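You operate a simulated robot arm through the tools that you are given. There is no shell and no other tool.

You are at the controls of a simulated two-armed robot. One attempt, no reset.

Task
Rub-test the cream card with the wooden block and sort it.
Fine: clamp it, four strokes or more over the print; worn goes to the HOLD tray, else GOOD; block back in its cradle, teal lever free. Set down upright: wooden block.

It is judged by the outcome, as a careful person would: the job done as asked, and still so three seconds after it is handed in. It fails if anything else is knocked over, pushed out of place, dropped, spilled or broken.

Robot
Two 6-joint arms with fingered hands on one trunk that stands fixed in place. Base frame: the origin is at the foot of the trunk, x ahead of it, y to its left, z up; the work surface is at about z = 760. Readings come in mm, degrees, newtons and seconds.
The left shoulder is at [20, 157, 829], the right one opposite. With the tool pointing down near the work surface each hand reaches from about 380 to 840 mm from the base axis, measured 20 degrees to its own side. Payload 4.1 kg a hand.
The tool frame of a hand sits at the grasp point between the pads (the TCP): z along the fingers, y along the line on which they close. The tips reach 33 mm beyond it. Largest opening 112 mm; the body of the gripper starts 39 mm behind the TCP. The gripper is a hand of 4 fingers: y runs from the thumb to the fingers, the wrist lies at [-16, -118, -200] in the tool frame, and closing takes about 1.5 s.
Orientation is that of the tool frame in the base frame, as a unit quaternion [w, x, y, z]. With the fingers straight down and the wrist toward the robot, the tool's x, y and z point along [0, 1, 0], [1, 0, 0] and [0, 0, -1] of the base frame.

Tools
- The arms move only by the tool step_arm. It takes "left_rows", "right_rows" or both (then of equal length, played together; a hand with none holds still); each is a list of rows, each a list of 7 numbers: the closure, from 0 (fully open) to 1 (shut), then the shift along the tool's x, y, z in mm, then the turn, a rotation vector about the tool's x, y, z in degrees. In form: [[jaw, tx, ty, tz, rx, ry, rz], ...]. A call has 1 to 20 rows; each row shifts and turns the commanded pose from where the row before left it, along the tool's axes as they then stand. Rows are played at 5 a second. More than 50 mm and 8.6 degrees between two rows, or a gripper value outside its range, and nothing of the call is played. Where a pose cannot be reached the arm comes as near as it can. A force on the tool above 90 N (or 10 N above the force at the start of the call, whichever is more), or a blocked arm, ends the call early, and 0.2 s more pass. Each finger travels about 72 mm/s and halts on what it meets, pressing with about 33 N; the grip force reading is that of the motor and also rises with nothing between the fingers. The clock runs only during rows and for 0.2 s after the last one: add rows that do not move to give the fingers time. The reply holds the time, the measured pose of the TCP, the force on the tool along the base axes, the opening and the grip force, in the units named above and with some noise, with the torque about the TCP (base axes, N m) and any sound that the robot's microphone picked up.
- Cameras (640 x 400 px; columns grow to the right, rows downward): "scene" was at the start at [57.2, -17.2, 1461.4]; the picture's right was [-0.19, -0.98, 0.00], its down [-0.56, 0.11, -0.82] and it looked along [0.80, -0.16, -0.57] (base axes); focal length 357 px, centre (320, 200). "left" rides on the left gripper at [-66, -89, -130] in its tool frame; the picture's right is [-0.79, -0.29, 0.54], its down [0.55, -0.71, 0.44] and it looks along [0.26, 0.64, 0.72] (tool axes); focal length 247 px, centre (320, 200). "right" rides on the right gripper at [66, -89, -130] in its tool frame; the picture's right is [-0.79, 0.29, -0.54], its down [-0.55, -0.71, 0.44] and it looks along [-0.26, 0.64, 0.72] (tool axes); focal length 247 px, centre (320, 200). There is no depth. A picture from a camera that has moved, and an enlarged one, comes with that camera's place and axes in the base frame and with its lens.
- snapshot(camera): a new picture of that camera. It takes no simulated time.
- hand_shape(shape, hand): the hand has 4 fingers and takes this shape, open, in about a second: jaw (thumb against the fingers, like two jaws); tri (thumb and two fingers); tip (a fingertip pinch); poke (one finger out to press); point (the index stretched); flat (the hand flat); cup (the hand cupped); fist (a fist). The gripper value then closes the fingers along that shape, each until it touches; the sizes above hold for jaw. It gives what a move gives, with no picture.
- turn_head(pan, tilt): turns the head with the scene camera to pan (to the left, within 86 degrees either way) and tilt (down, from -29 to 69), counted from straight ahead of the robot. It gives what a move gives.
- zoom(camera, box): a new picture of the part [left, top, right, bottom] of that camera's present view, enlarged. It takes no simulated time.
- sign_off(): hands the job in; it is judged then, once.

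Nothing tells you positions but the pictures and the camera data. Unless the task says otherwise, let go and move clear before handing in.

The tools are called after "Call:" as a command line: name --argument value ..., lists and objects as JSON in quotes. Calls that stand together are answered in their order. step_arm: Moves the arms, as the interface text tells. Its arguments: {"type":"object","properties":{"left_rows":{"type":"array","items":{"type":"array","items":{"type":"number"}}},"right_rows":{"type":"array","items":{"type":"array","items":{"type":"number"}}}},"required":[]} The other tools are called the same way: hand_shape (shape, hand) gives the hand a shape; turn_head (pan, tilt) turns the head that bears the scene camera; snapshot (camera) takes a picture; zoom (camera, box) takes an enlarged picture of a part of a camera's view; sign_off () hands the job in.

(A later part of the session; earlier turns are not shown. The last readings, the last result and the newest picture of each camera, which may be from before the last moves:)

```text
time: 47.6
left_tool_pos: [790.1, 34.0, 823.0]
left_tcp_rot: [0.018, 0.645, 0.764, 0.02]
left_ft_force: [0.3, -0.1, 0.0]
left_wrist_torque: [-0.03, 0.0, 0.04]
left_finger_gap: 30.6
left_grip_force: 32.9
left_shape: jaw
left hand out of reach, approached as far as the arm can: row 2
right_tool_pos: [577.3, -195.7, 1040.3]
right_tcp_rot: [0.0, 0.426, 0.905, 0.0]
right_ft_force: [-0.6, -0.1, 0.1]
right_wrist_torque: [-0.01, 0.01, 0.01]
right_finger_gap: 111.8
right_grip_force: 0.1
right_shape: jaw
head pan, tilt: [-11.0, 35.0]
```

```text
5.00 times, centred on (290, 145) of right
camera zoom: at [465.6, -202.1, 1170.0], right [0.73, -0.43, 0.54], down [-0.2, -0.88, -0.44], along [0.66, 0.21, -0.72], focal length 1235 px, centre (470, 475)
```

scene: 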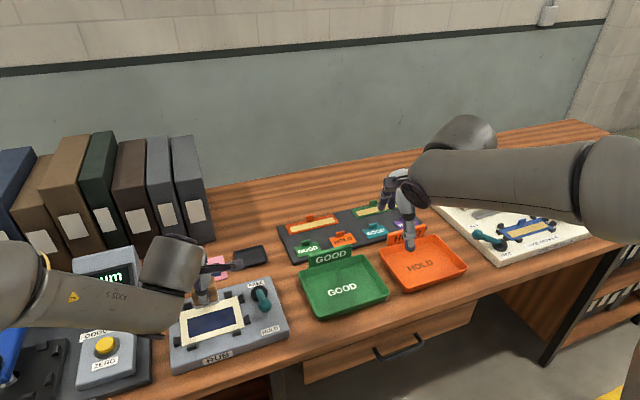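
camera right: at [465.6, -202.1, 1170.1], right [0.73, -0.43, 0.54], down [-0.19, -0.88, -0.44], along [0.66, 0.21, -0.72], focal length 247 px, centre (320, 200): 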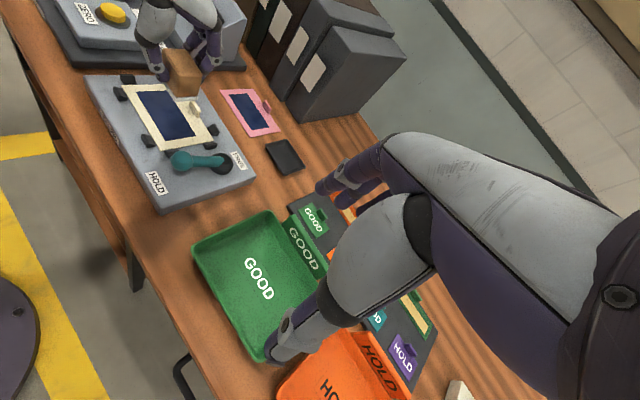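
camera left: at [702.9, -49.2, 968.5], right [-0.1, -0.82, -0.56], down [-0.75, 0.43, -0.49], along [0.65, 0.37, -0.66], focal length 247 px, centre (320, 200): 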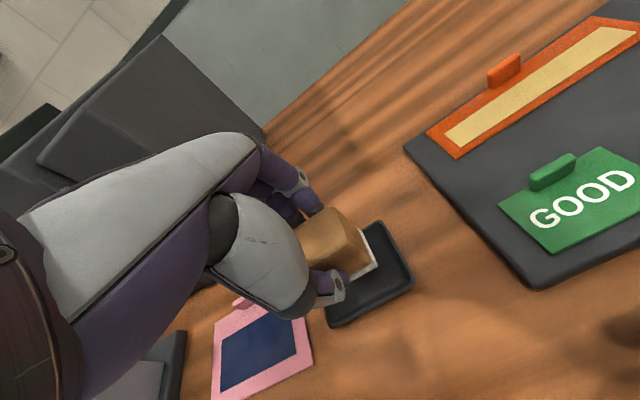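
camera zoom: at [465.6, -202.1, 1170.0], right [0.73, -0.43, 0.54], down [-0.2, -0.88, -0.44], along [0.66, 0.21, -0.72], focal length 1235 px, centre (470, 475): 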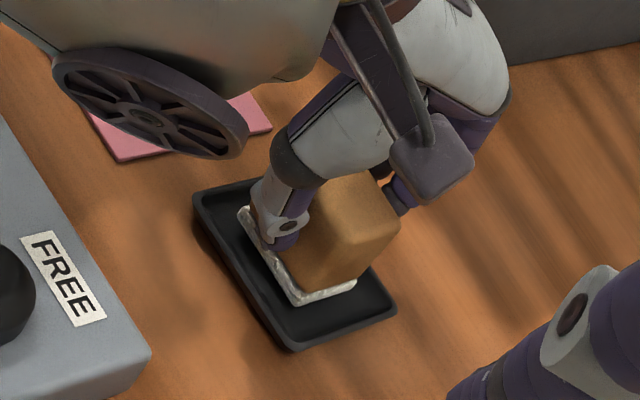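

The block is inside the cradle, about 5 mm above the floor. I'll nudge it slightly forward and lower it gently.

Call:
step_arm --left_rows '[[1, 0, 1.3, 1.5, 0, 0, 0], [1, 0, 1.2, 1.5, 0, 0, 0], [1, 0, 0, 1, 0, 0, 0], [1, 0, 0, 0, 0, 0, 0]]'

Call:
zoom --camera "right" --box '[255, 105, 325, 185]'

```text
time: 48.6
left_tool_pos: [791.1, 34.5, 818.8]
left_tcp_rot: [0.017, 0.645, 0.763, 0.02]
left_ft_force: [0.2, 0.4, -0.5]
left_wrist_torque: [0.02, 0.01, -0.01]
left_finger_gap: 30.9
left_grip_force: 32.8
left_shape: jaw
right_tool_pos: [576.7, -195.5, 1039.0]
right_tcp_rot: [0.0, 0.427, 0.904, 0.0]
right_ft_force: [0.0, 0.4, -0.6]
right_wrist_torque: [0.01, 0.02, 0.02]
right_finger_gap: 111.8
right_grip_force: 0.1
right_shape: jaw
head pan, tilt: [-11.0, 35.0]
```

```text
5.00 times, centred on (290, 145) of right
camera zoom: at [465.6, -202.1, 1170.1], right [0.73, -0.43, 0.54], down [-0.2, -0.88, -0.44], along [0.66, 0.21, -0.72], focal length 1235 px, centre (470, 475)
```

zoom: 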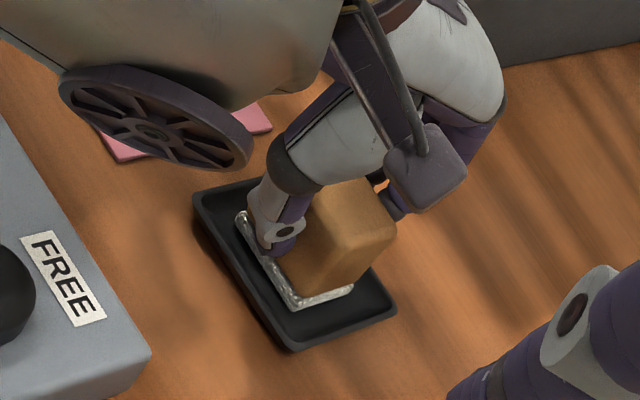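

Still no contact. I'll go down 1 mm at a time.

Call:
step_arm --left_rows '[[1, 0, 0.6, 1, 0, 0, 0], [1, 0, 0.5, 1, 0, 0, 0], [1, 0, 0, 0.7, 0, 0, 0], [1, 0, 0, 0, 0, 0, 0]]'

Call:
zoom --camera "right" --box '[255, 105, 325, 185]'

```text
time: 49.6
left_tool_pos: [790.8, 34.8, 816.4]
left_tcp_rot: [0.018, 0.646, 0.763, 0.02]
left_ft_force: [-1.0, 0.2, -0.7]
left_wrist_torque: [-0.02, 0.02, -0.01]
left_finger_gap: 30.6
left_grip_force: 33.6
left_shape: jaw
left hand out of reach, approached as far as the arm can: row 2
right_tool_pos: [576.3, -195.3, 1040.9]
right_tcp_rot: [0.0, 0.426, 0.905, -0.001]
right_ft_force: [-0.5, 0.3, 0.8]
right_wrist_torque: [0.04, 0.01, 0.01]
right_finger_gap: 111.7
right_grip_force: 0.1
right_shape: jaw
head pan, tilt: [-11.0, 35.0]
```

```text
5.00 times, centred on (290, 145) of right
camera zoom: at [465.6, -202.1, 1170.1], right [0.73, -0.43, 0.54], down [-0.2, -0.88, -0.44], along [0.66, 0.21, -0.72], focal length 1235 px, centre (470, 475)
```

zoom: 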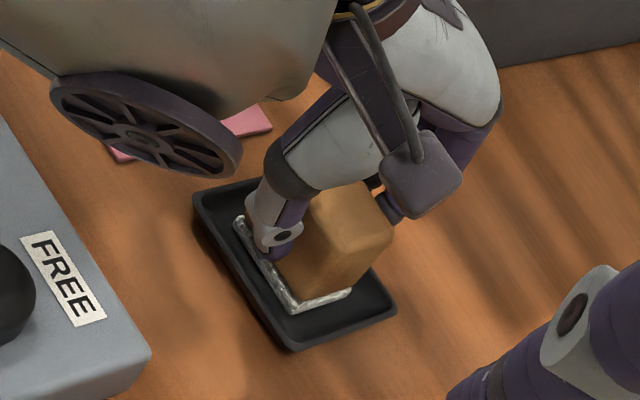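

Still no contact at z=816. The block may have shifted slightly up in the grip, so I'll keep lowering carefully.

Call:
step_arm --left_rows '[[1, 0, 0, 1, 0, 0, 0], [1, 0, 0, 1, 0, 0, 0], [1, 0, 0, 0, 0, 0, 0]]'

```text
time: 50.4
left_tool_pos: [791.7, 35.1, 814.9]
left_tcp_rot: [0.018, 0.645, 0.763, 0.021]
left_ft_force: [-2.3, -0.2, 7.4]
left_wrist_torque: [0.01, 0.02, -0.01]
left_finger_gap: 31.0
left_grip_force: 32.9
left_shape: jaw
right_tool_pos: [576.6, -195.5, 1039.9]
right_tcp_rot: [0.0, 0.426, 0.905, 0.0]
right_ft_force: [-0.2, -0.6, 1.1]
right_wrist_torque: [-0.02, -0.02, 0.03]
right_finger_gap: 111.7
right_grip_force: 0.0
right_shape: jaw
head pan, tilt: [-11.0, 35.0]
```

The block has touched the cradle floor (7 N). I'll open the fingers gradually to release it.

Call:
step_arm --left_rows '[[0.7, 0, 0, 0, 0, 0, 0], [0.65, 0, 0, 0, 0, 0, 0], [0.55, 0, 0, 0, 0, 0, 0], [0.45, 0, 0, 0, 0, 0, 0], [0.38, 0, 0, 0, 0, 0, 0], [0.35, 0, 0, 0, 0, 0, 0]]'

Call:
zoom --camera "right" --box '[255, 105, 325, 185]'

Call:
zoom --camera "left" --box '[270, 180, 430, 340]'

```text
time: 51.8
left_tool_pos: [790.9, 34.3, 814.0]
left_tcp_rot: [0.016, 0.645, 0.764, 0.02]
left_ft_force: [0.7, -0.3, 0.1]
left_wrist_torque: [-0.01, -0.02, -0.03]
left_finger_gap: 72.3
left_grip_force: 0.1
left_shape: jaw
right_tool_pos: [576.4, -195.9, 1039.5]
right_tcp_rot: [0.001, 0.426, 0.905, 0.0]
right_ft_force: [-0.1, -0.3, -0.1]
right_wrist_torque: [0.03, 0.02, 0.01]
right_finger_gap: 111.9
right_grip_force: 0.1
right_shape: jaw
head pan, tilt: [-11.0, 35.0]
```

```text
5.00 times, centred on (290, 145) of right
camera zoom: at [465.6, -202.1, 1170.1], right [0.73, -0.43, 0.54], down [-0.2, -0.88, -0.44], along [0.66, 0.21, -0.72], focal length 1235 px, centre (470, 475)
```

zoom: 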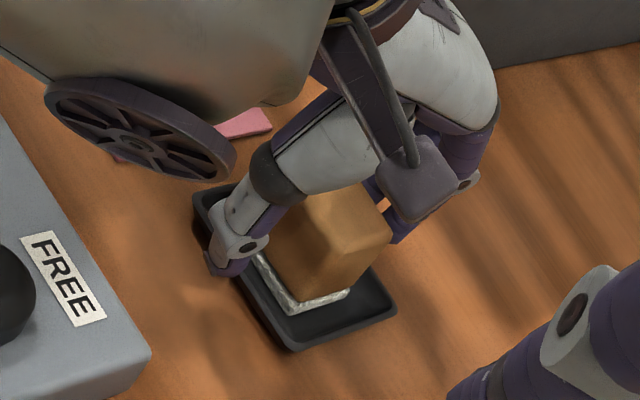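

```text
2.50 times, centred on (350, 260) of left
camera zoom: at [707.6, -46.3, 939.3], right [-0.12, -0.82, -0.55], down [-0.77, 0.43, -0.47], along [0.63, 0.37, -0.69], focal length 617 px, centre (245, 50)
```

zoom: 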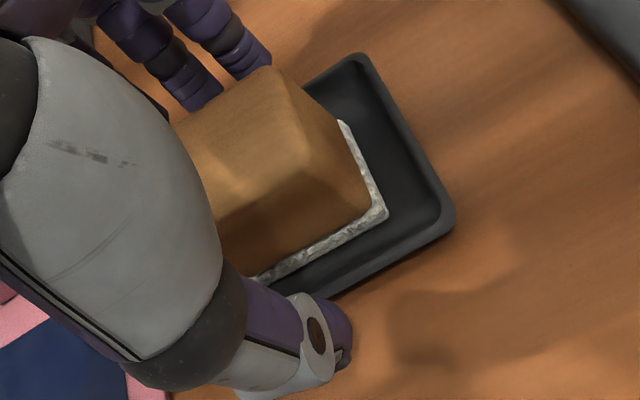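

The block is standing in its cradle and released. I'll raise the open hand straight up around it.

Call:
step_arm --left_rows '[[0.33, 0, 0.5, -10, -1.25, 0, 0], [0.33, 0, 0.7, -10, -1.25, 0, 0], [0.33, 0, 1, -10, -1.25, 0, 0], [0.33, 0, 1.2, -10, -1.25, 0, 0], [0.33, 0, 1.4, -10, 0, 0, 0], [0.33, 0, 0, 0, 0, 0, 0]]'

Call:
zoom --camera "right" --box '[235, 85, 335, 185]'

```text
time: 53.2
left_tool_pos: [790.9, 34.0, 863.4]
left_tcp_rot: [0.045, 0.644, 0.762, 0.054]
left_ft_force: [-0.2, 1.0, -0.1]
left_wrist_torque: [0.0, 0.0, -0.02]
left_finger_gap: 74.5
left_grip_force: 0.1
left_shape: jaw
right_tool_pos: [576.3, -196.0, 1040.7]
right_tcp_rot: [0.0, 0.426, 0.905, -0.001]
right_ft_force: [0.0, -0.2, 0.0]
right_wrist_torque: [0.05, 0.0, -0.01]
right_finger_gap: 111.9
right_grip_force: 0.0
right_shape: jaw
head pan, tilt: [-11.0, 35.0]
```

```text
4.00 times, centred on (285, 135) of right
camera zoom: at [465.6, -202.1, 1170.0], right [0.73, -0.43, 0.54], down [-0.2, -0.88, -0.44], along [0.66, 0.21, -0.72], focal length 988 px, centre (460, 460)
```

zoom: 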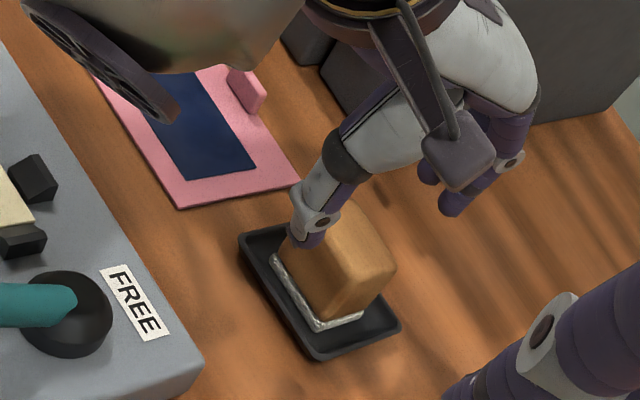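

The block sits upright in its cradle. I'll retract the left arm up and to its side.

Call:
step_arm --left_rows '[[0.33, 0, 2, -25, 0, 0, 0], [0.2, 15, -19.7, -26, 0, 0, 0], [0.1, 31.5, -19.7, -24.1, 1, 0, 1], [0, 31.5, -19.7, -24.1, 1, 0, 1], [0, 31.5, -19.7, -24.1, 1, 0, 1], [0, 31.5, -19.7, -24.1, 1, 0, 1], [0, 31.5, -19.7, -24.1, 1, 0, 1], [0, 31.5, -19.7, -24.1, 1, 0, 1], [0, 31.5, -19.7, -18, 1, 0, 1], [0, 31.5, -19.7, 0, 1, 0, 1], [0, 0, 0, 0, 0, 0, 0]]'

Call:
snapshot --camera "scene"

Call:
zoom --camera "scene" --box '[165, 225, 309, 355]'

Call:
snapshot --camera "right"

```text
time: 55.6
left_tool_pos: [567.0, 274.5, 1063.2]
left_tcp_rot: [-0.004, 0.697, 0.717, 0.003]
left_ft_force: [-0.1, -0.1, -0.4]
left_wrist_torque: [-0.04, 0.0, 0.01]
left_finger_gap: 111.6
left_grip_force: 0.0
left_shape: jaw
right_tool_pos: [578.0, -197.4, 1040.5]
right_tcp_rot: [0.0, 0.426, 0.905, 0.0]
right_ft_force: [-0.1, 0.3, 0.3]
right_wrist_torque: [-0.01, 0.01, 0.03]
right_finger_gap: 111.8
right_grip_force: 0.0
right_shape: jaw
head pan, tilt: [-11.0, 35.0]
```

```text
taken
```

scene: 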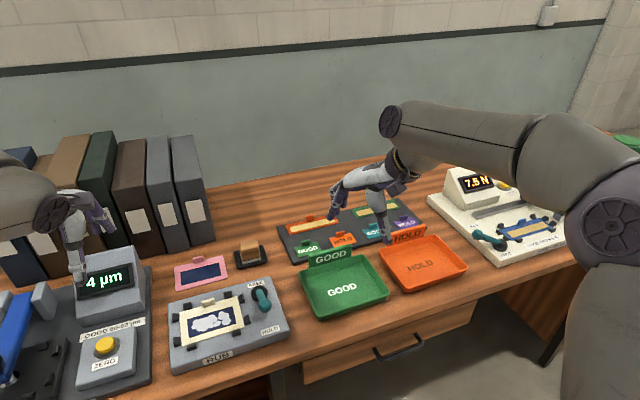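

```text
3.08 times, centred on (237, 290) of scene
camera zoom: at [57.3, -17.3, 1461.4], right [-0.19, -0.98, 0.0], down [-0.56, 0.11, -0.82], along [0.8, -0.16, -0.57], focal length 1099 px, centre (575, -77)
```

zoom: 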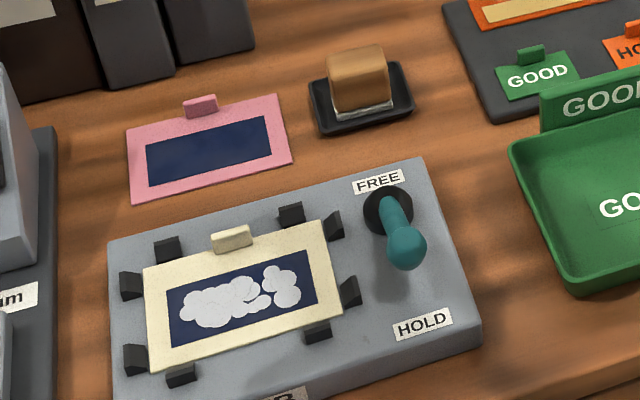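

```text
taken
camera right: at [465.7, -202.2, 1170.0], right [0.73, -0.43, 0.54], down [-0.2, -0.88, -0.44], along [0.66, 0.21, -0.72], focal length 247 px, centre (320, 200)
```

right: 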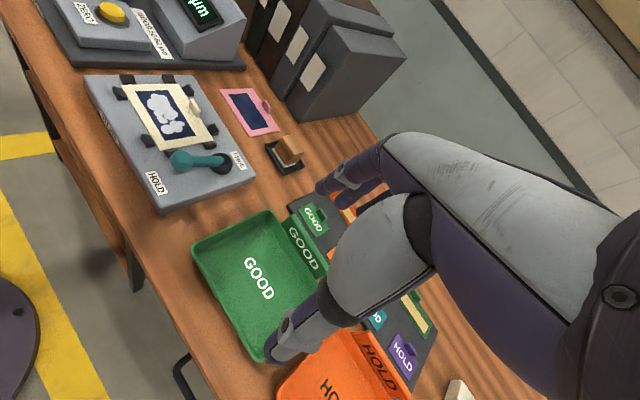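

The block is back in its cradle and upright. Next I'll move the right hand over to the lever, turning it to the same angle I used at the end of the clamp stroke.

Call:
step_arm --right_rows '[[0.5, 12.6, 9.3, 8.5, 0, 0, 8.3], [0.5, 13.9, 7.4, 8.5, 0, 0, 8.3], [0.5, 14.8, 5.3, 8.5, 0, 0, 8.3], [0.5, 15.4, 3.1, 8.5, 0, 0, 8.3], [0.5, 15.7, 0.9, 8.5, 0, 0, 8.3], [0.5, 15.7, -1.4, 8.5, 0, 0, 8.3], [0.5, 15.3, -3.6, 8.5, 0, 0, 8.3], [0.5, 14.6, -5.8, 8.5, 0, 0, 8.3], [0.5, 13.6, -7.9, 8.5, 0, 0, 8.3], [0.5, 12.3, -9.7, 8.5, 0, 0, 8.3], [0.5, 10.8, -11.4, 8.5, 0, 0, 8.3], [0.5, 9.0, -12.9, 8.5, 0, 0, 8.3], [0.5, 7.1, -14, 8.5, 0, 0, 8.3], [0.5, 0, 0, 0, 0, 0, 0]]'

Call:
snapshot --camera "right"

Call:
snapshot --camera "left"

```text
time: 58.6
left_tool_pos: [567.6, 275.0, 1063.2]
left_tcp_rot: [-0.004, 0.698, 0.717, 0.003]
left_ft_force: [-0.4, 0.0, 0.2]
left_wrist_torque: [0.01, -0.02, 0.0]
left_finger_gap: 111.7
left_grip_force: 0.1
left_shape: jaw
right_tool_pos: [563.9, 7.8, 929.5]
right_tcp_rot: [0.0, 0.982, 0.187, 0.0]
right_ft_force: [-1.1, 0.4, 1.0]
right_wrist_torque: [0.04, 0.03, -0.02]
right_finger_gap: 56.4
right_grip_force: 0.1
right_shape: jaw
head pan, tilt: [-11.0, 35.0]
```

```text
taken
camera right: at [592.5, 115.1, 1059.4], right [-0.63, -0.56, 0.54], down [-0.77, 0.46, -0.44], along [0.0, -0.69, -0.72], focal length 247 px, centre (320, 200)
```

right: 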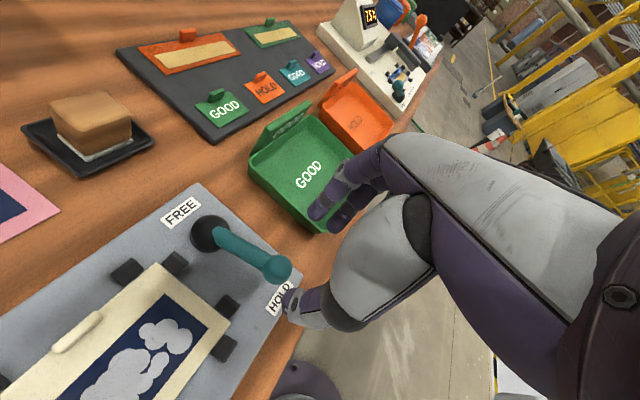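

```text
taken
camera left: at [479.4, 205.5, 1193.9], right [-0.26, -0.79, -0.55], down [-0.73, 0.54, -0.43], along [0.63, 0.28, -0.72], focal length 247 px, centre (320, 200)
```

left: 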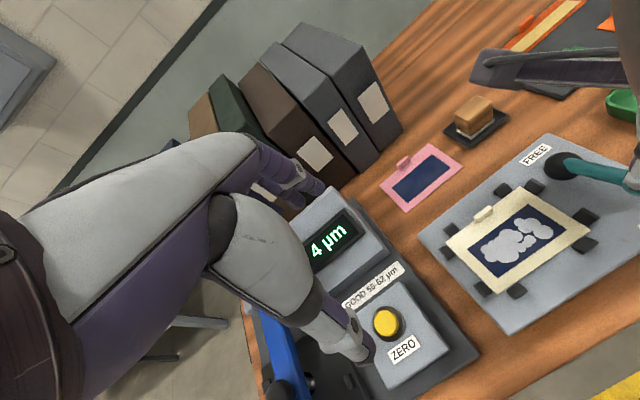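

The knob is centred between the thumb and fingers. I'll lower over it.

Call:
step_arm --right_rows '[[0.5, 1, 1, 25, 0, 0, 0], [0.5, 0, 0, 25, 0, 0, 0], [0.5, 0, 0, 20, 0, 0, 0], [0.5, 0, 0, 10, 0, 0, 0], [0.5, 0, 0, 0, 0, 0, 0]]'

Call:
snapshot --camera "right"

```text
time: 59.8
left_tool_pos: [566.6, 275.0, 1062.6]
left_tcp_rot: [-0.005, 0.697, 0.717, 0.003]
left_ft_force: [-0.4, 0.7, -1.2]
left_wrist_torque: [0.01, 0.0, 0.01]
left_finger_gap: 111.8
left_grip_force: 0.1
left_shape: jaw
right_tool_pos: [565.7, 5.6, 848.2]
right_tcp_rot: [-0.001, 0.982, 0.188, 0.001]
right_ft_force: [-0.6, 0.1, 0.1]
right_wrist_torque: [-0.02, -0.03, 0.0]
right_finger_gap: 56.5
right_grip_force: 0.1
right_shape: jaw
head pan, tilt: [-11.0, 35.0]
```

```text
taken
camera right: at [594.3, 113.8, 979.0], right [-0.63, -0.56, 0.54], down [-0.78, 0.46, -0.44], along [0.0, -0.69, -0.72], focal length 247 px, centre (320, 200)
```

right: 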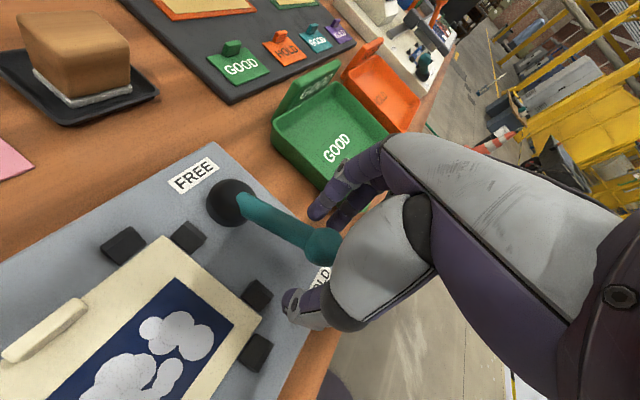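

The hand is around the knob. I'll close to the loose cage again and begin drawing the lever back toward FREE.

Call:
step_arm --right_rows '[[0.64, 0, 0, 0, 0, 0, 0], [0.64, 0, 0, 0, 0, 0, 0], [0.64, 0, 3.4, 0, 0, 0, 0], [0.64, 0, 3.4, 0, 0, 0, 0], [0.64, -0.3, 4.5, 0, 0, 0, -4], [0.64, -0.3, 4.4, 0, 0, 0, -4], [0.64, 0, 0, 0, 0, 0, 0]]'

Call:
snapshot --camera "right"

```text
time: 61.4
left_tool_pos: [567.8, 274.5, 1064.6]
left_tcp_rot: [-0.005, 0.697, 0.717, 0.004]
left_ft_force: [-0.3, 0.0, 0.0]
left_wrist_torque: [0.03, 0.01, -0.01]
left_finger_gap: 111.6
left_grip_force: 0.0
left_shape: jaw
right_tool_pos: [571.7, -7.2, 850.0]
right_tcp_rot: [0.0, 0.967, 0.256, -0.001]
right_ft_force: [-0.1, 2.3, -1.1]
right_wrist_torque: [0.04, 0.03, -0.03]
right_finger_gap: 41.6
right_grip_force: 0.0
right_shape: jaw
head pan, tilt: [-11.0, 35.0]
```

```text
taken
camera right: at [584.6, 102.6, 979.0], right [-0.55, -0.64, 0.54], down [-0.83, 0.34, -0.44], along [0.09, -0.69, -0.72], focal length 247 px, centre (320, 200)
```

right: 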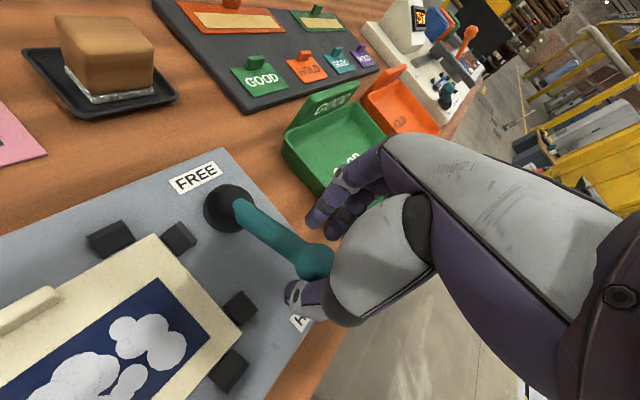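

The thumb is now pushing the knob at about 2 N. I'll keep following the arc back.

Call:
step_arm --right_rows '[[0.64, -0.8, 8.9, 0, 0, 0, -8], [0.64, -0.9, 8.7, 0, 0, 0, -8], [0.64, -1.2, 8.8, 0, 0, 0, -8], [0.64, -1.2, 8.7, 0, 0, 0, -8], [0.64, 0, 0, 0, 0, 0, 0]]'

Call:
snapshot --camera "right"

```text
time: 62.6
left_tool_pos: [567.6, 275.6, 1062.8]
left_tcp_rot: [-0.004, 0.697, 0.717, 0.002]
left_ft_force: [-0.6, 1.0, -0.8]
left_wrist_torque: [-0.02, 0.0, 0.0]
left_finger_gap: 111.6
left_grip_force: 0.0
left_shape: jaw
right_tool_pos: [591.2, -36.6, 847.0]
right_tcp_rot: [0.0, 0.858, 0.513, 0.0]
right_ft_force: [-0.5, 0.6, -0.6]
right_wrist_torque: [-0.03, -0.01, 0.01]
right_finger_gap: 41.0
right_grip_force: 0.2
right_shape: jaw
head pan, tilt: [-11.0, 35.0]
```

```text
taken
camera right: at [544.0, 63.9, 978.7], right [-0.12, -0.83, 0.54], down [-0.89, -0.15, -0.44], along [0.44, -0.53, -0.72], focal length 247 px, centre (320, 200)
```

right: 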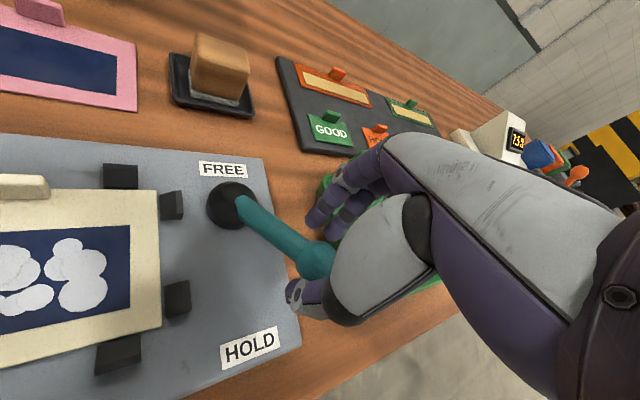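

The lever is following nicely. I'll continue the rest of the arc to FREE.

Call:
step_arm --right_rows '[[0.64, -1.3, 8.8, 0, 0, 0, -8], [0.64, -1.6, 8.7, 0, 0, 0, -7], [0.64, -1.7, 8.7, 0, 0, 0, -6], [0.64, -1.5, 8.6, 0, 0, 0, -7], [0.64, 0, 0, 0, 0, 0, 0]]'

Call:
snapshot --camera "right"

Call:
zoom --camera "left" --box '[420, 120, 640, 320]'

```text
time: 63.8
left_tool_pos: [567.3, 275.8, 1064.3]
left_tcp_rot: [-0.004, 0.697, 0.717, 0.003]
left_ft_force: [0.7, 0.3, 0.0]
left_wrist_torque: [0.01, 0.05, 0.01]
left_finger_gap: 111.6
left_grip_force: 0.1
left_shape: jaw
right_tool_pos: [622.4, -53.5, 849.1]
right_tcp_rot: [0.0, 0.709, 0.705, 0.0]
right_ft_force: [-0.6, 0.2, -1.0]
right_wrist_torque: [0.02, 0.02, -0.02]
right_finger_gap: 41.3
right_grip_force: 0.1
right_shape: jaw
head pan, tilt: [-11.0, 35.0]
```

```text
taken
camera right: at [534.0, 13.1, 979.0], right [0.28, -0.79, 0.54], down [-0.71, -0.55, -0.44], along [0.64, -0.26, -0.72], focal length 247 px, centre (320, 200)
```

right: 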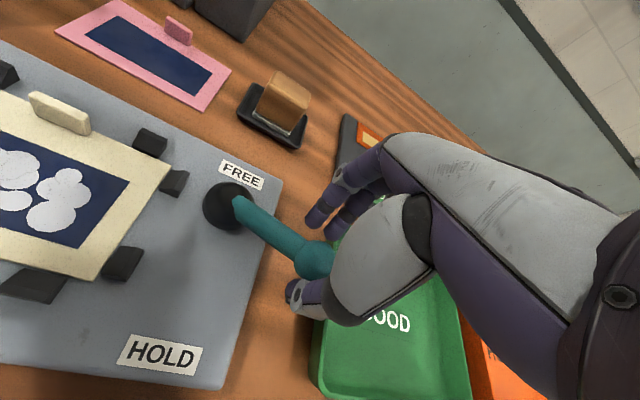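

```text
2.00 times, centred on (530, 220) of left
camera zoom: at [479.5, 205.6, 1193.9], right [-0.26, -0.79, -0.55], down [-0.73, 0.54, -0.43], along [0.63, 0.28, -0.72], focal length 494 px, centre (-100, 160)
```

zoom: 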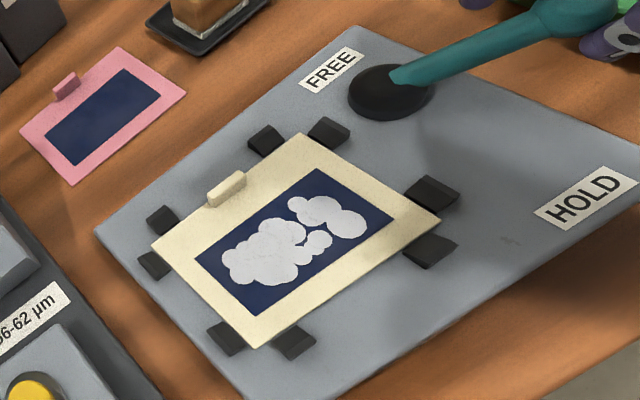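

The lever is nearly back; the knob is at x≈612 and it started at 623. I'll push a little more until it reaches its original end stop.

Call:
step_arm --right_rows '[[0.64, -0.8, 3, 0, 0, 0, 0], [0.64, -0.5, 3, 0, 0, 0, 0], [0.64, -0.3, 2.5, 0, 0, 0, 0], [0.64, 0, 2, 0, 0, 0, 0], [0.64, 0, 0, 0, 0, 0, 0]]'

Call:
snapshot --camera "right"

```text
time: 65.0
left_tool_pos: [567.3, 275.1, 1064.0]
left_tcp_rot: [-0.005, 0.697, 0.717, 0.003]
left_ft_force: [0.2, 0.5, 0.8]
left_wrist_torque: [-0.01, 0.02, 0.0]
left_finger_gap: 111.5
left_grip_force: 0.0
left_shape: jaw
right_tool_pos: [633.4, -54.7, 849.0]
right_tcp_rot: [0.0, 0.709, 0.705, 0.001]
right_ft_force: [-2.8, -1.5, 0.1]
right_wrist_torque: [-0.04, 0.03, 0.04]
right_finger_gap: 41.5
right_grip_force: 0.1
right_shape: jaw
head pan, tilt: [-11.0, 35.0]
```

```text
taken
camera right: at [544.3, 12.3, 978.5], right [0.28, -0.79, 0.54], down [-0.71, -0.55, -0.44], along [0.64, -0.26, -0.72], focal length 247 px, centre (320, 200)
```

right: 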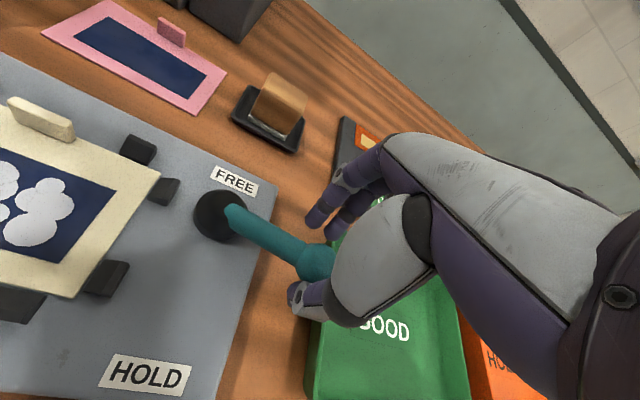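

The knob is at x≈620. A couple more millimetres should bring it to the stop.

Call:
step_arm --right_rows '[[0.64, 0, 2, 0, 0, 0, 0], [0.64, 0, 2, 0, 0, 0, 0], [0.64, 0, 2, 0, 0, 0, 0], [0.64, 0, 0, 0, 0, 0, 0]]'

Call:
snapshot --camera "right"

```text
time: 66.0
left_tool_pos: [567.0, 274.9, 1064.1]
left_tcp_rot: [-0.004, 0.697, 0.717, 0.003]
left_ft_force: [0.5, -0.1, 0.4]
left_wrist_torque: [0.01, -0.02, -0.01]
left_finger_gap: 111.7
left_grip_force: 0.2
left_shape: jaw
right_tool_pos: [639.0, -53.9, 848.5]
right_tcp_rot: [0.001, 0.71, 0.705, 0.0]
right_ft_force: [-4.5, -1.6, -0.2]
right_wrist_torque: [-0.04, -0.01, 0.06]
right_finger_gap: 42.6
right_grip_force: 0.1
right_shape: jaw
head pan, tilt: [-11.0, 35.0]
```

```text
taken
camera right: at [550.2, 12.1, 979.0], right [0.28, -0.79, 0.54], down [-0.71, -0.55, -0.44], along [0.64, -0.26, -0.72], focal length 247 px, centre (320, 200)
```

right: 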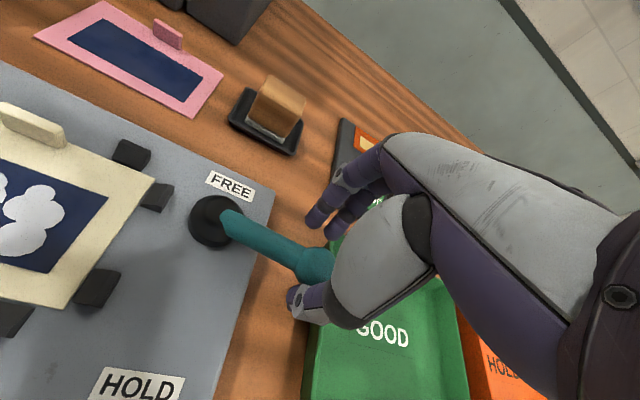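

The knob is at x≈626, level with or slightly past where it started, and still moving easily. I'll push 3 mm more to see if it's against its stop.

Call:
step_arm --right_rows '[[0.64, 0, 1.5, 0, 0, 0, 0], [0.64, 0, 1.5, 0, 0, 0, 0], [0.64, 0, 0, 0, 0, 0, 0]]'

Call:
zoom --camera "left" --box '[440, 90, 640, 250]'

Call:
snapshot --camera "right"

```text
time: 66.8
left_tool_pos: [566.6, 275.2, 1064.6]
left_tcp_rot: [-0.004, 0.697, 0.717, 0.004]
left_ft_force: [0.1, -0.3, -0.1]
left_wrist_torque: [0.01, 0.01, -0.01]
left_finger_gap: 111.9
left_grip_force: 0.1
left_shape: jaw
right_tool_pos: [642.6, -54.7, 848.6]
right_tcp_rot: [0.0, 0.71, 0.705, 0.0]
right_ft_force: [-6.9, -1.9, -0.4]
right_wrist_torque: [-0.04, 0.13, 0.03]
right_finger_gap: 45.0
right_grip_force: 0.0
right_shape: jaw
head pan, tilt: [-11.0, 35.0]
```

```text
2.50 times, centred on (540, 170) of left
camera zoom: at [479.3, 205.5, 1194.0], right [-0.26, -0.79, -0.55], down [-0.73, 0.54, -0.43], along [0.63, 0.28, -0.72], focal length 617 px, centre (-230, 275)
```

zoom: 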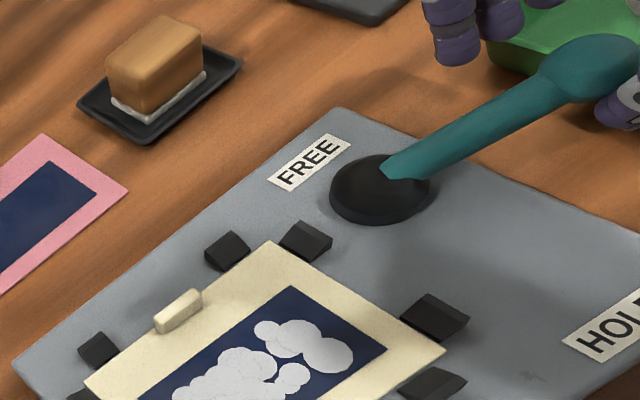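

```text
taken
camera right: at [553.3, 12.2, 978.9], right [0.28, -0.79, 0.54], down [-0.71, -0.55, -0.44], along [0.64, -0.26, -0.72], focal length 247 px, centre (320, 200)
```

right: 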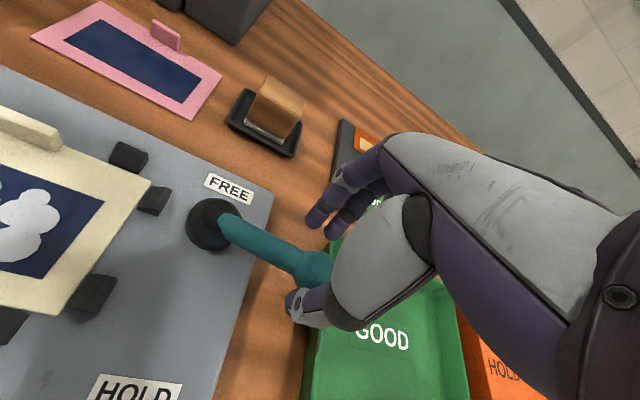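

The knob stopped moving and the force is rising, so the lever is at its FREE end stop. I'll back off, lift clear, and then check from the scene camera.

Call:
step_arm --right_rows '[[0.6, 0, -4, 0, 0, 0, 0], [0.56, 0, -4, 0, 0, 0, 0], [0.56, 0, 0, -10, 0, 0, 0], [0.56, 0, 0, -20, 0, 0, 0], [0.56, 0, 0, -30, 0, 0, 0], [0.56, 0, 0, -30, 0, 0, 0], [0.56, 0, 0, 0, 0, 0, 0]]'

Call:
snapshot --camera "right"

Call:
zoom --camera "left" --box '[400, 90, 640, 290]'

Call:
zoom --camera "scene" --box '[150, 220, 310, 380]'

```text
time: 68.4
left_tool_pos: [565.8, 275.0, 1063.9]
left_tcp_rot: [-0.005, 0.697, 0.717, 0.003]
left_ft_force: [-0.4, -0.4, 1.3]
left_wrist_torque: [0.01, -0.01, 0.03]
left_finger_gap: 111.7
left_grip_force: 0.1
left_shape: jaw
right_tool_pos: [634.6, -54.3, 940.1]
right_tcp_rot: [0.0, 0.71, 0.704, 0.0]
right_ft_force: [0.4, 0.2, -0.5]
right_wrist_torque: [-0.02, -0.02, 0.01]
right_finger_gap: 49.5
right_grip_force: 0.0
right_shape: jaw
head pan, tilt: [-11.0, 35.0]
```

```text
taken
camera right: at [545.2, 12.6, 1069.3], right [0.28, -0.79, 0.54], down [-0.71, -0.55, -0.44], along [0.64, -0.26, -0.72], focal length 247 px, centre (320, 200)
```

right: 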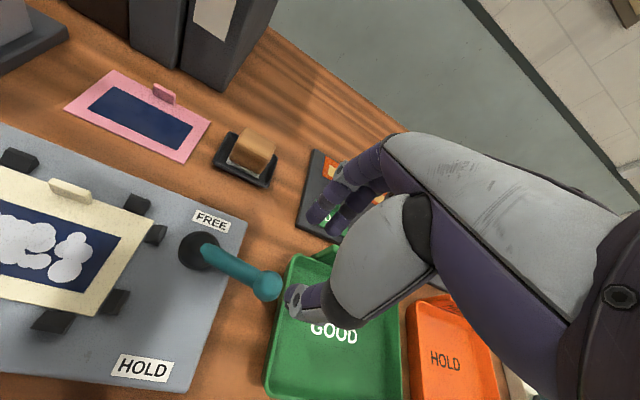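

```text
2.00 times, centred on (520, 190) of left
camera zoom: at [479.5, 205.6, 1193.9], right [-0.26, -0.79, -0.55], down [-0.73, 0.54, -0.43], along [0.63, 0.28, -0.72], focal length 494 px, centre (-80, 220)
```

zoom: 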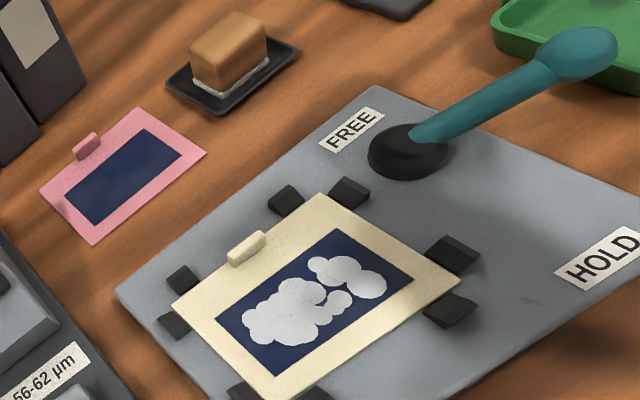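

```text
2.50 times, centred on (230, 300) of scene
camera zoom: at [57.3, -17.2, 1461.4], right [-0.19, -0.98, 0.0], down [-0.56, 0.11, -0.82], along [0.8, -0.16, -0.57], focal length 893 px, centre (545, -50)
```

zoom: 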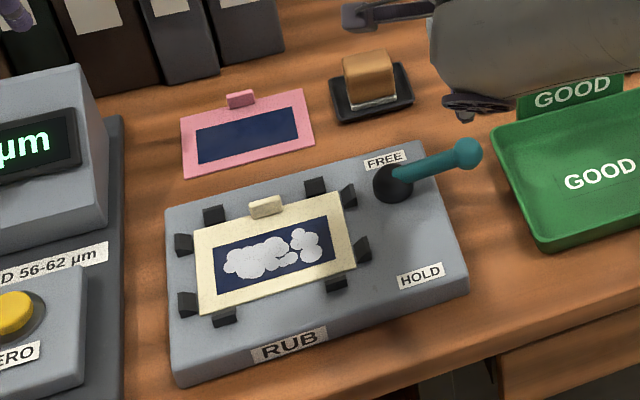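

The lever is back at FREE, matching its starting position, and the block is in its cradle. Next I'll move the left hand further out of the way and bring the right hand above the card's tab, near (629, 131).

Call:
step_arm --left_rows '[[0, 20, -10, -10, 0, 0, 0], [0, 20, -10, -10, 0, 0, 0], [0, 20, -10, -10, 0, 0, 0], [0, 10, 0, 0, 0, 0, 0], [0, 0, 0, 0, 0, 0, 0], [0, 0, 0, 0, 0, 0, 0]]' --right_rows '[[0.56, 37, 1.5, 8, 0, 0, -2], [0.56, 37, 1.5, 8, 0, 0, -2], [0.56, 37, 1.5, 8, 0, 0, -2], [0.56, 37, 1.5, 8, 0, 0, -2], [0.56, 37, 1.5, 8, 0, 0, -2], [0.56, 0, 0, 0, 0, 0, 0]]'

Call:
snapshot --camera "right"

Call:
snapshot --camera "left"

Call:
zoom --camera "scene" --box '[150, 200, 310, 360]'

```text
time: 69.8
left_tool_pos: [536.4, 343.8, 1093.1]
left_tcp_rot: [-0.004, 0.698, 0.717, 0.003]
left_ft_force: [0.0, -0.4, 0.3]
left_wrist_torque: [0.04, 0.01, 0.0]
left_finger_gap: 111.8
left_grip_force: 0.1
left_shape: jaw
right_tool_pos: [629.4, 130.8, 899.9]
right_tcp_rot: [0.0, 0.645, 0.764, 0.0]
right_ft_force: [-0.1, -0.4, -0.9]
right_wrist_torque: [-0.02, -0.02, -0.01]
right_finger_gap: 49.5
right_grip_force: 0.1
right_shape: jaw
head pan, tilt: [-11.0, 35.0]
```

```text
taken
camera right: at [530.6, 181.0, 1029.3], right [0.41, -0.73, 0.54], down [-0.61, -0.66, -0.44], along [0.68, -0.15, -0.72], focal length 247 px, centre (320, 200)
```

right: 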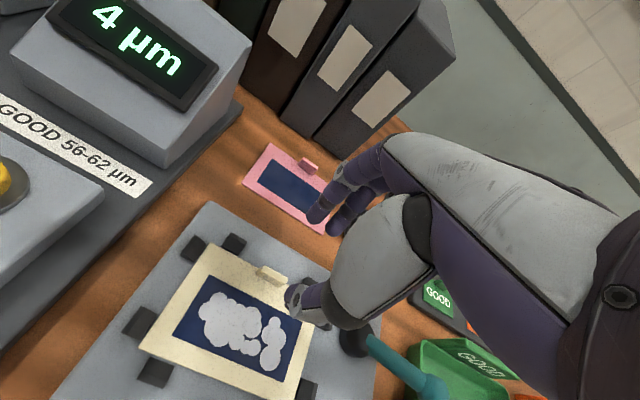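

```text
taken
camera left: at [447.9, 275.1, 1223.9], right [-0.26, -0.8, -0.55], down [-0.73, 0.54, -0.43], along [0.63, 0.28, -0.72], focal length 247 px, centre (320, 200)
```

left: 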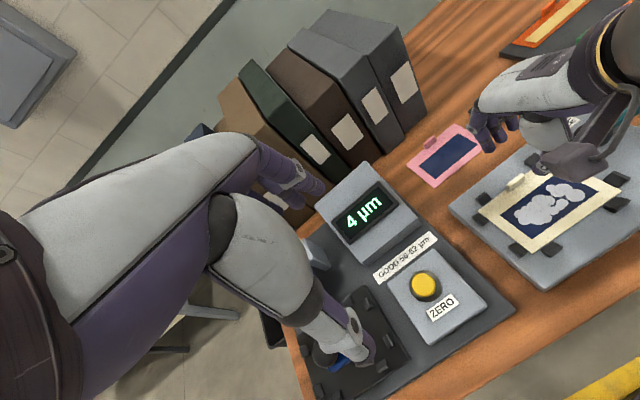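

```text
2.50 times, centred on (230, 280) of scene
camera zoom: at [57.2, -17.3, 1461.4], right [-0.19, -0.98, 0.0], down [-0.56, 0.11, -0.82], along [0.8, -0.16, -0.57], focal length 893 px, centre (545, 0)
```

zoom: 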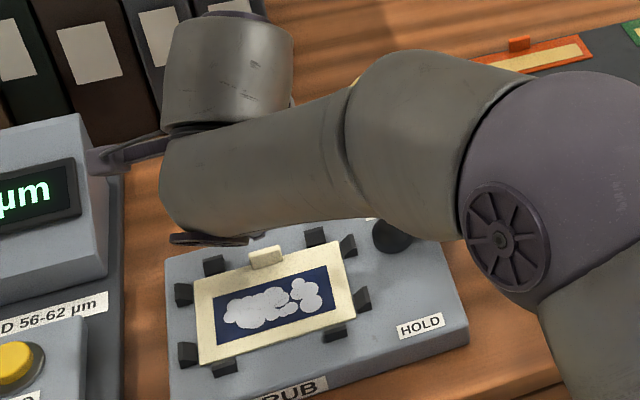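

The hand is above the tab. I'll zoom in to line up the pinch precisely.

Call:
zoom --camera "right" --box '[230, 240, 320, 310]'

Call:
zoom --camera "left" --box '[460, 140, 640, 260]'

```text
5.71 times, centred on (275, 275) of right
camera zoom: at [530.6, 181.0, 1029.3], right [0.41, -0.73, 0.54], down [-0.61, -0.66, -0.44], along [0.68, -0.15, -0.72], focal length 1411 px, centre (577, -229)
```

zoom: 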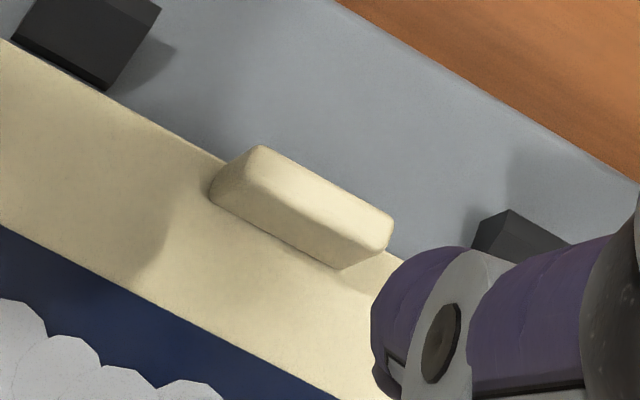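

```text
3.33 times, centred on (550, 200) of left
camera zoom: at [447.9, 275.1, 1223.9], right [-0.26, -0.8, -0.55], down [-0.73, 0.54, -0.43], along [0.63, 0.28, -0.72], focal length 823 px, centre (-447, 200)
```

zoom: 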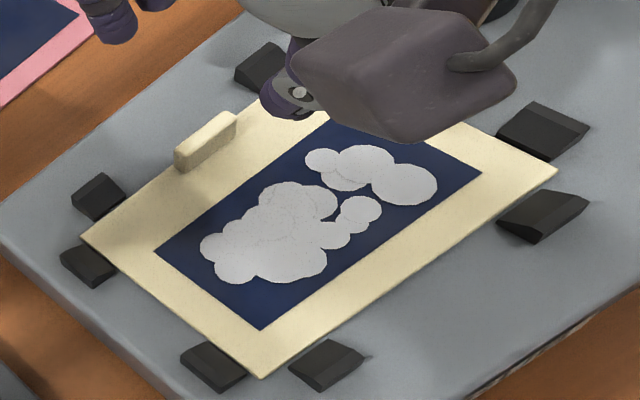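

The tab centre is at about (628, 131), aligned with the hand. I'll descend with the fingers on both sides of it.

Call:
step_arm --right_rows '[[0.6, 0, -1.2, 20, 0, 0, 0], [0.6, 0, 0, 20, 0, 0, 0], [0.6, 0, 0, 15, 0, 0, 0], [0.6, 0, 0, 10, 0, 0, 0], [0.6, 0, 0, 0, 0, 0, 0]]'

Call:
snapshot --camera "right"

Call:
zoom --camera "left" --box '[440, 120, 640, 260]'

```text
time: 71.0
left_tool_pos: [535.3, 345.1, 1093.1]
left_tcp_rot: [-0.004, 0.697, 0.717, 0.002]
left_ft_force: [-0.4, 1.2, 0.0]
left_wrist_torque: [-0.01, 0.0, 0.01]
left_finger_gap: 111.5
left_grip_force: 0.1
left_shape: jaw
right_tool_pos: [628.4, 130.3, 834.1]
right_tcp_rot: [0.0, 0.645, 0.764, 0.0]
right_ft_force: [-0.7, 0.0, 0.6]
right_wrist_torque: [-0.02, 0.0, 0.0]
right_finger_gap: 44.9
right_grip_force: 0.1
right_shape: jaw
head pan, tilt: [-11.0, 35.0]
```

```text
taken
camera right: at [530.2, 180.3, 964.3], right [0.41, -0.73, 0.54], down [-0.61, -0.66, -0.44], along [0.68, -0.15, -0.72], focal length 247 px, centre (320, 200)
```

right: 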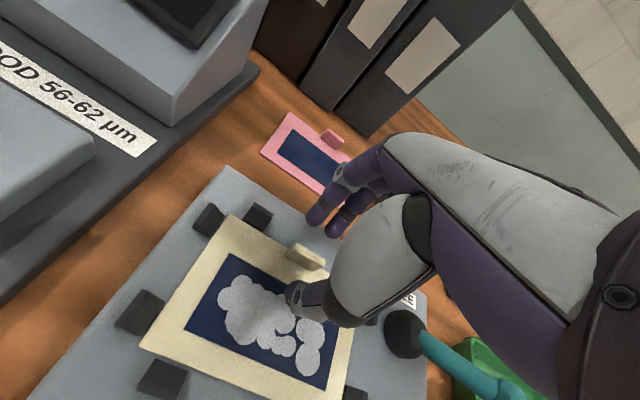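

```text
2.86 times, centred on (540, 190) of left
camera zoom: at [447.9, 275.1, 1223.8], right [-0.26, -0.8, -0.55], down [-0.73, 0.54, -0.43], along [0.63, 0.28, -0.72], focal length 706 px, centre (-309, 229)
```

zoom: 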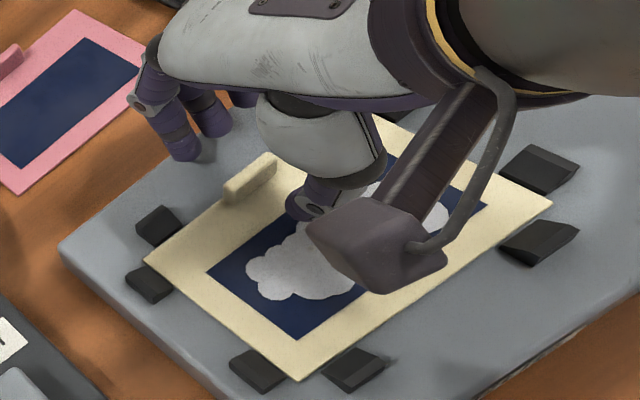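

The tab sits between the thumb and fingertips. I'll zoom in to judge the remaining height before closing.

Call:
zoom --camera "right" --box '[260, 190, 380, 320]'

Call:
zoom --camera "left" --box '[470, 140, 570, 220]'

```text
3.08 times, centred on (320, 255) of right
camera zoom: at [530.2, 180.3, 964.3], right [0.41, -0.73, 0.54], down [-0.61, -0.66, -0.44], along [0.68, -0.15, -0.72], focal length 760 px, centre (320, 31)
```

zoom: 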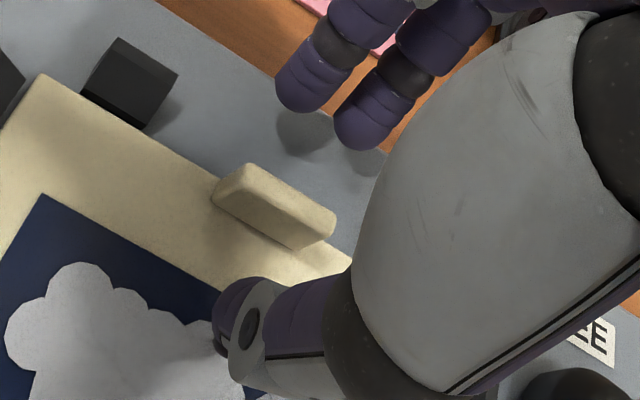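

```text
5.00 times, centred on (520, 180) of left
camera zoom: at [447.9, 275.1, 1223.8], right [-0.26, -0.8, -0.55], down [-0.73, 0.54, -0.43], along [0.63, 0.28, -0.72], focal length 1235 px, centre (-680, 300)
```

zoom: 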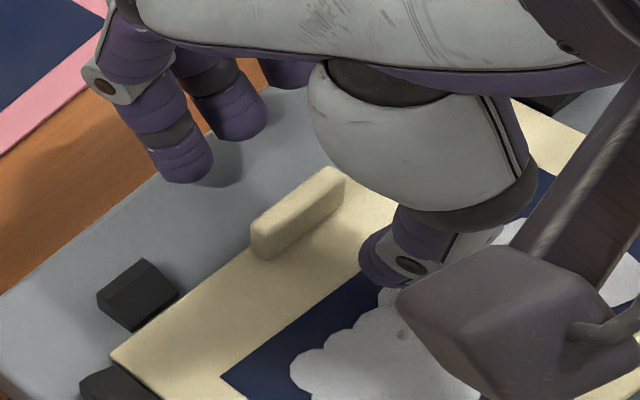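

The thumb and two fingers will meet the tab squarely. I'll descend 5 mm more and then close on it.

Call:
step_arm --right_rows '[[0.65, 0, 0, 2, 0, 0, 0], [0.7, 0, 0, 2, 0, 0, 0], [0.75, 0, 0, 1, 0, 0, 0], [0.75, 0, 0, 0, 0, 0, 0]]'

Call:
zoom --camera "right" --box '[260, 190, 380, 320]'

Call:
zoom --camera "left" --box '[470, 140, 570, 220]'

```text
time: 72.0
left_tool_pos: [534.7, 344.7, 1094.0]
left_tcp_rot: [-0.004, 0.698, 0.716, 0.003]
left_ft_force: [0.8, 0.1, 0.5]
left_wrist_torque: [-0.01, 0.0, 0.0]
left_finger_gap: 111.7
left_grip_force: 0.0
left_shape: jaw
right_tool_pos: [628.6, 131.1, 828.8]
right_tcp_rot: [0.0, 0.646, 0.763, 0.0]
right_ft_force: [0.4, -1.0, 0.3]
right_wrist_torque: [-0.02, -0.01, 0.01]
right_finger_gap: 28.3
right_grip_force: 0.0
right_shape: jaw
head pan, tilt: [-11.0, 35.0]
```

```text
3.08 times, centred on (320, 255) of right
camera zoom: at [530.1, 180.4, 959.3], right [0.41, -0.73, 0.54], down [-0.61, -0.66, -0.44], along [0.68, -0.15, -0.72], focal length 760 px, centre (320, 31)
```

zoom: 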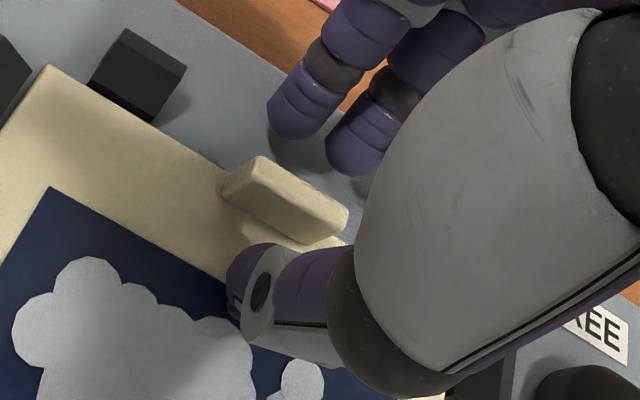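

```text
5.00 times, centred on (520, 180) of left
camera zoom: at [447.9, 275.1, 1223.8], right [-0.26, -0.8, -0.55], down [-0.73, 0.54, -0.43], along [0.63, 0.28, -0.72], focal length 1235 px, centre (-680, 300)
```

zoom: 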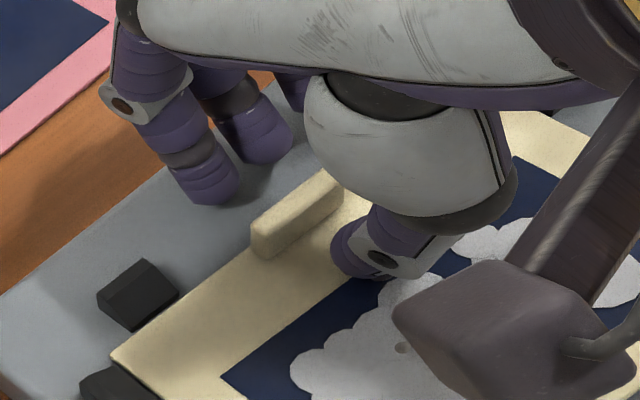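

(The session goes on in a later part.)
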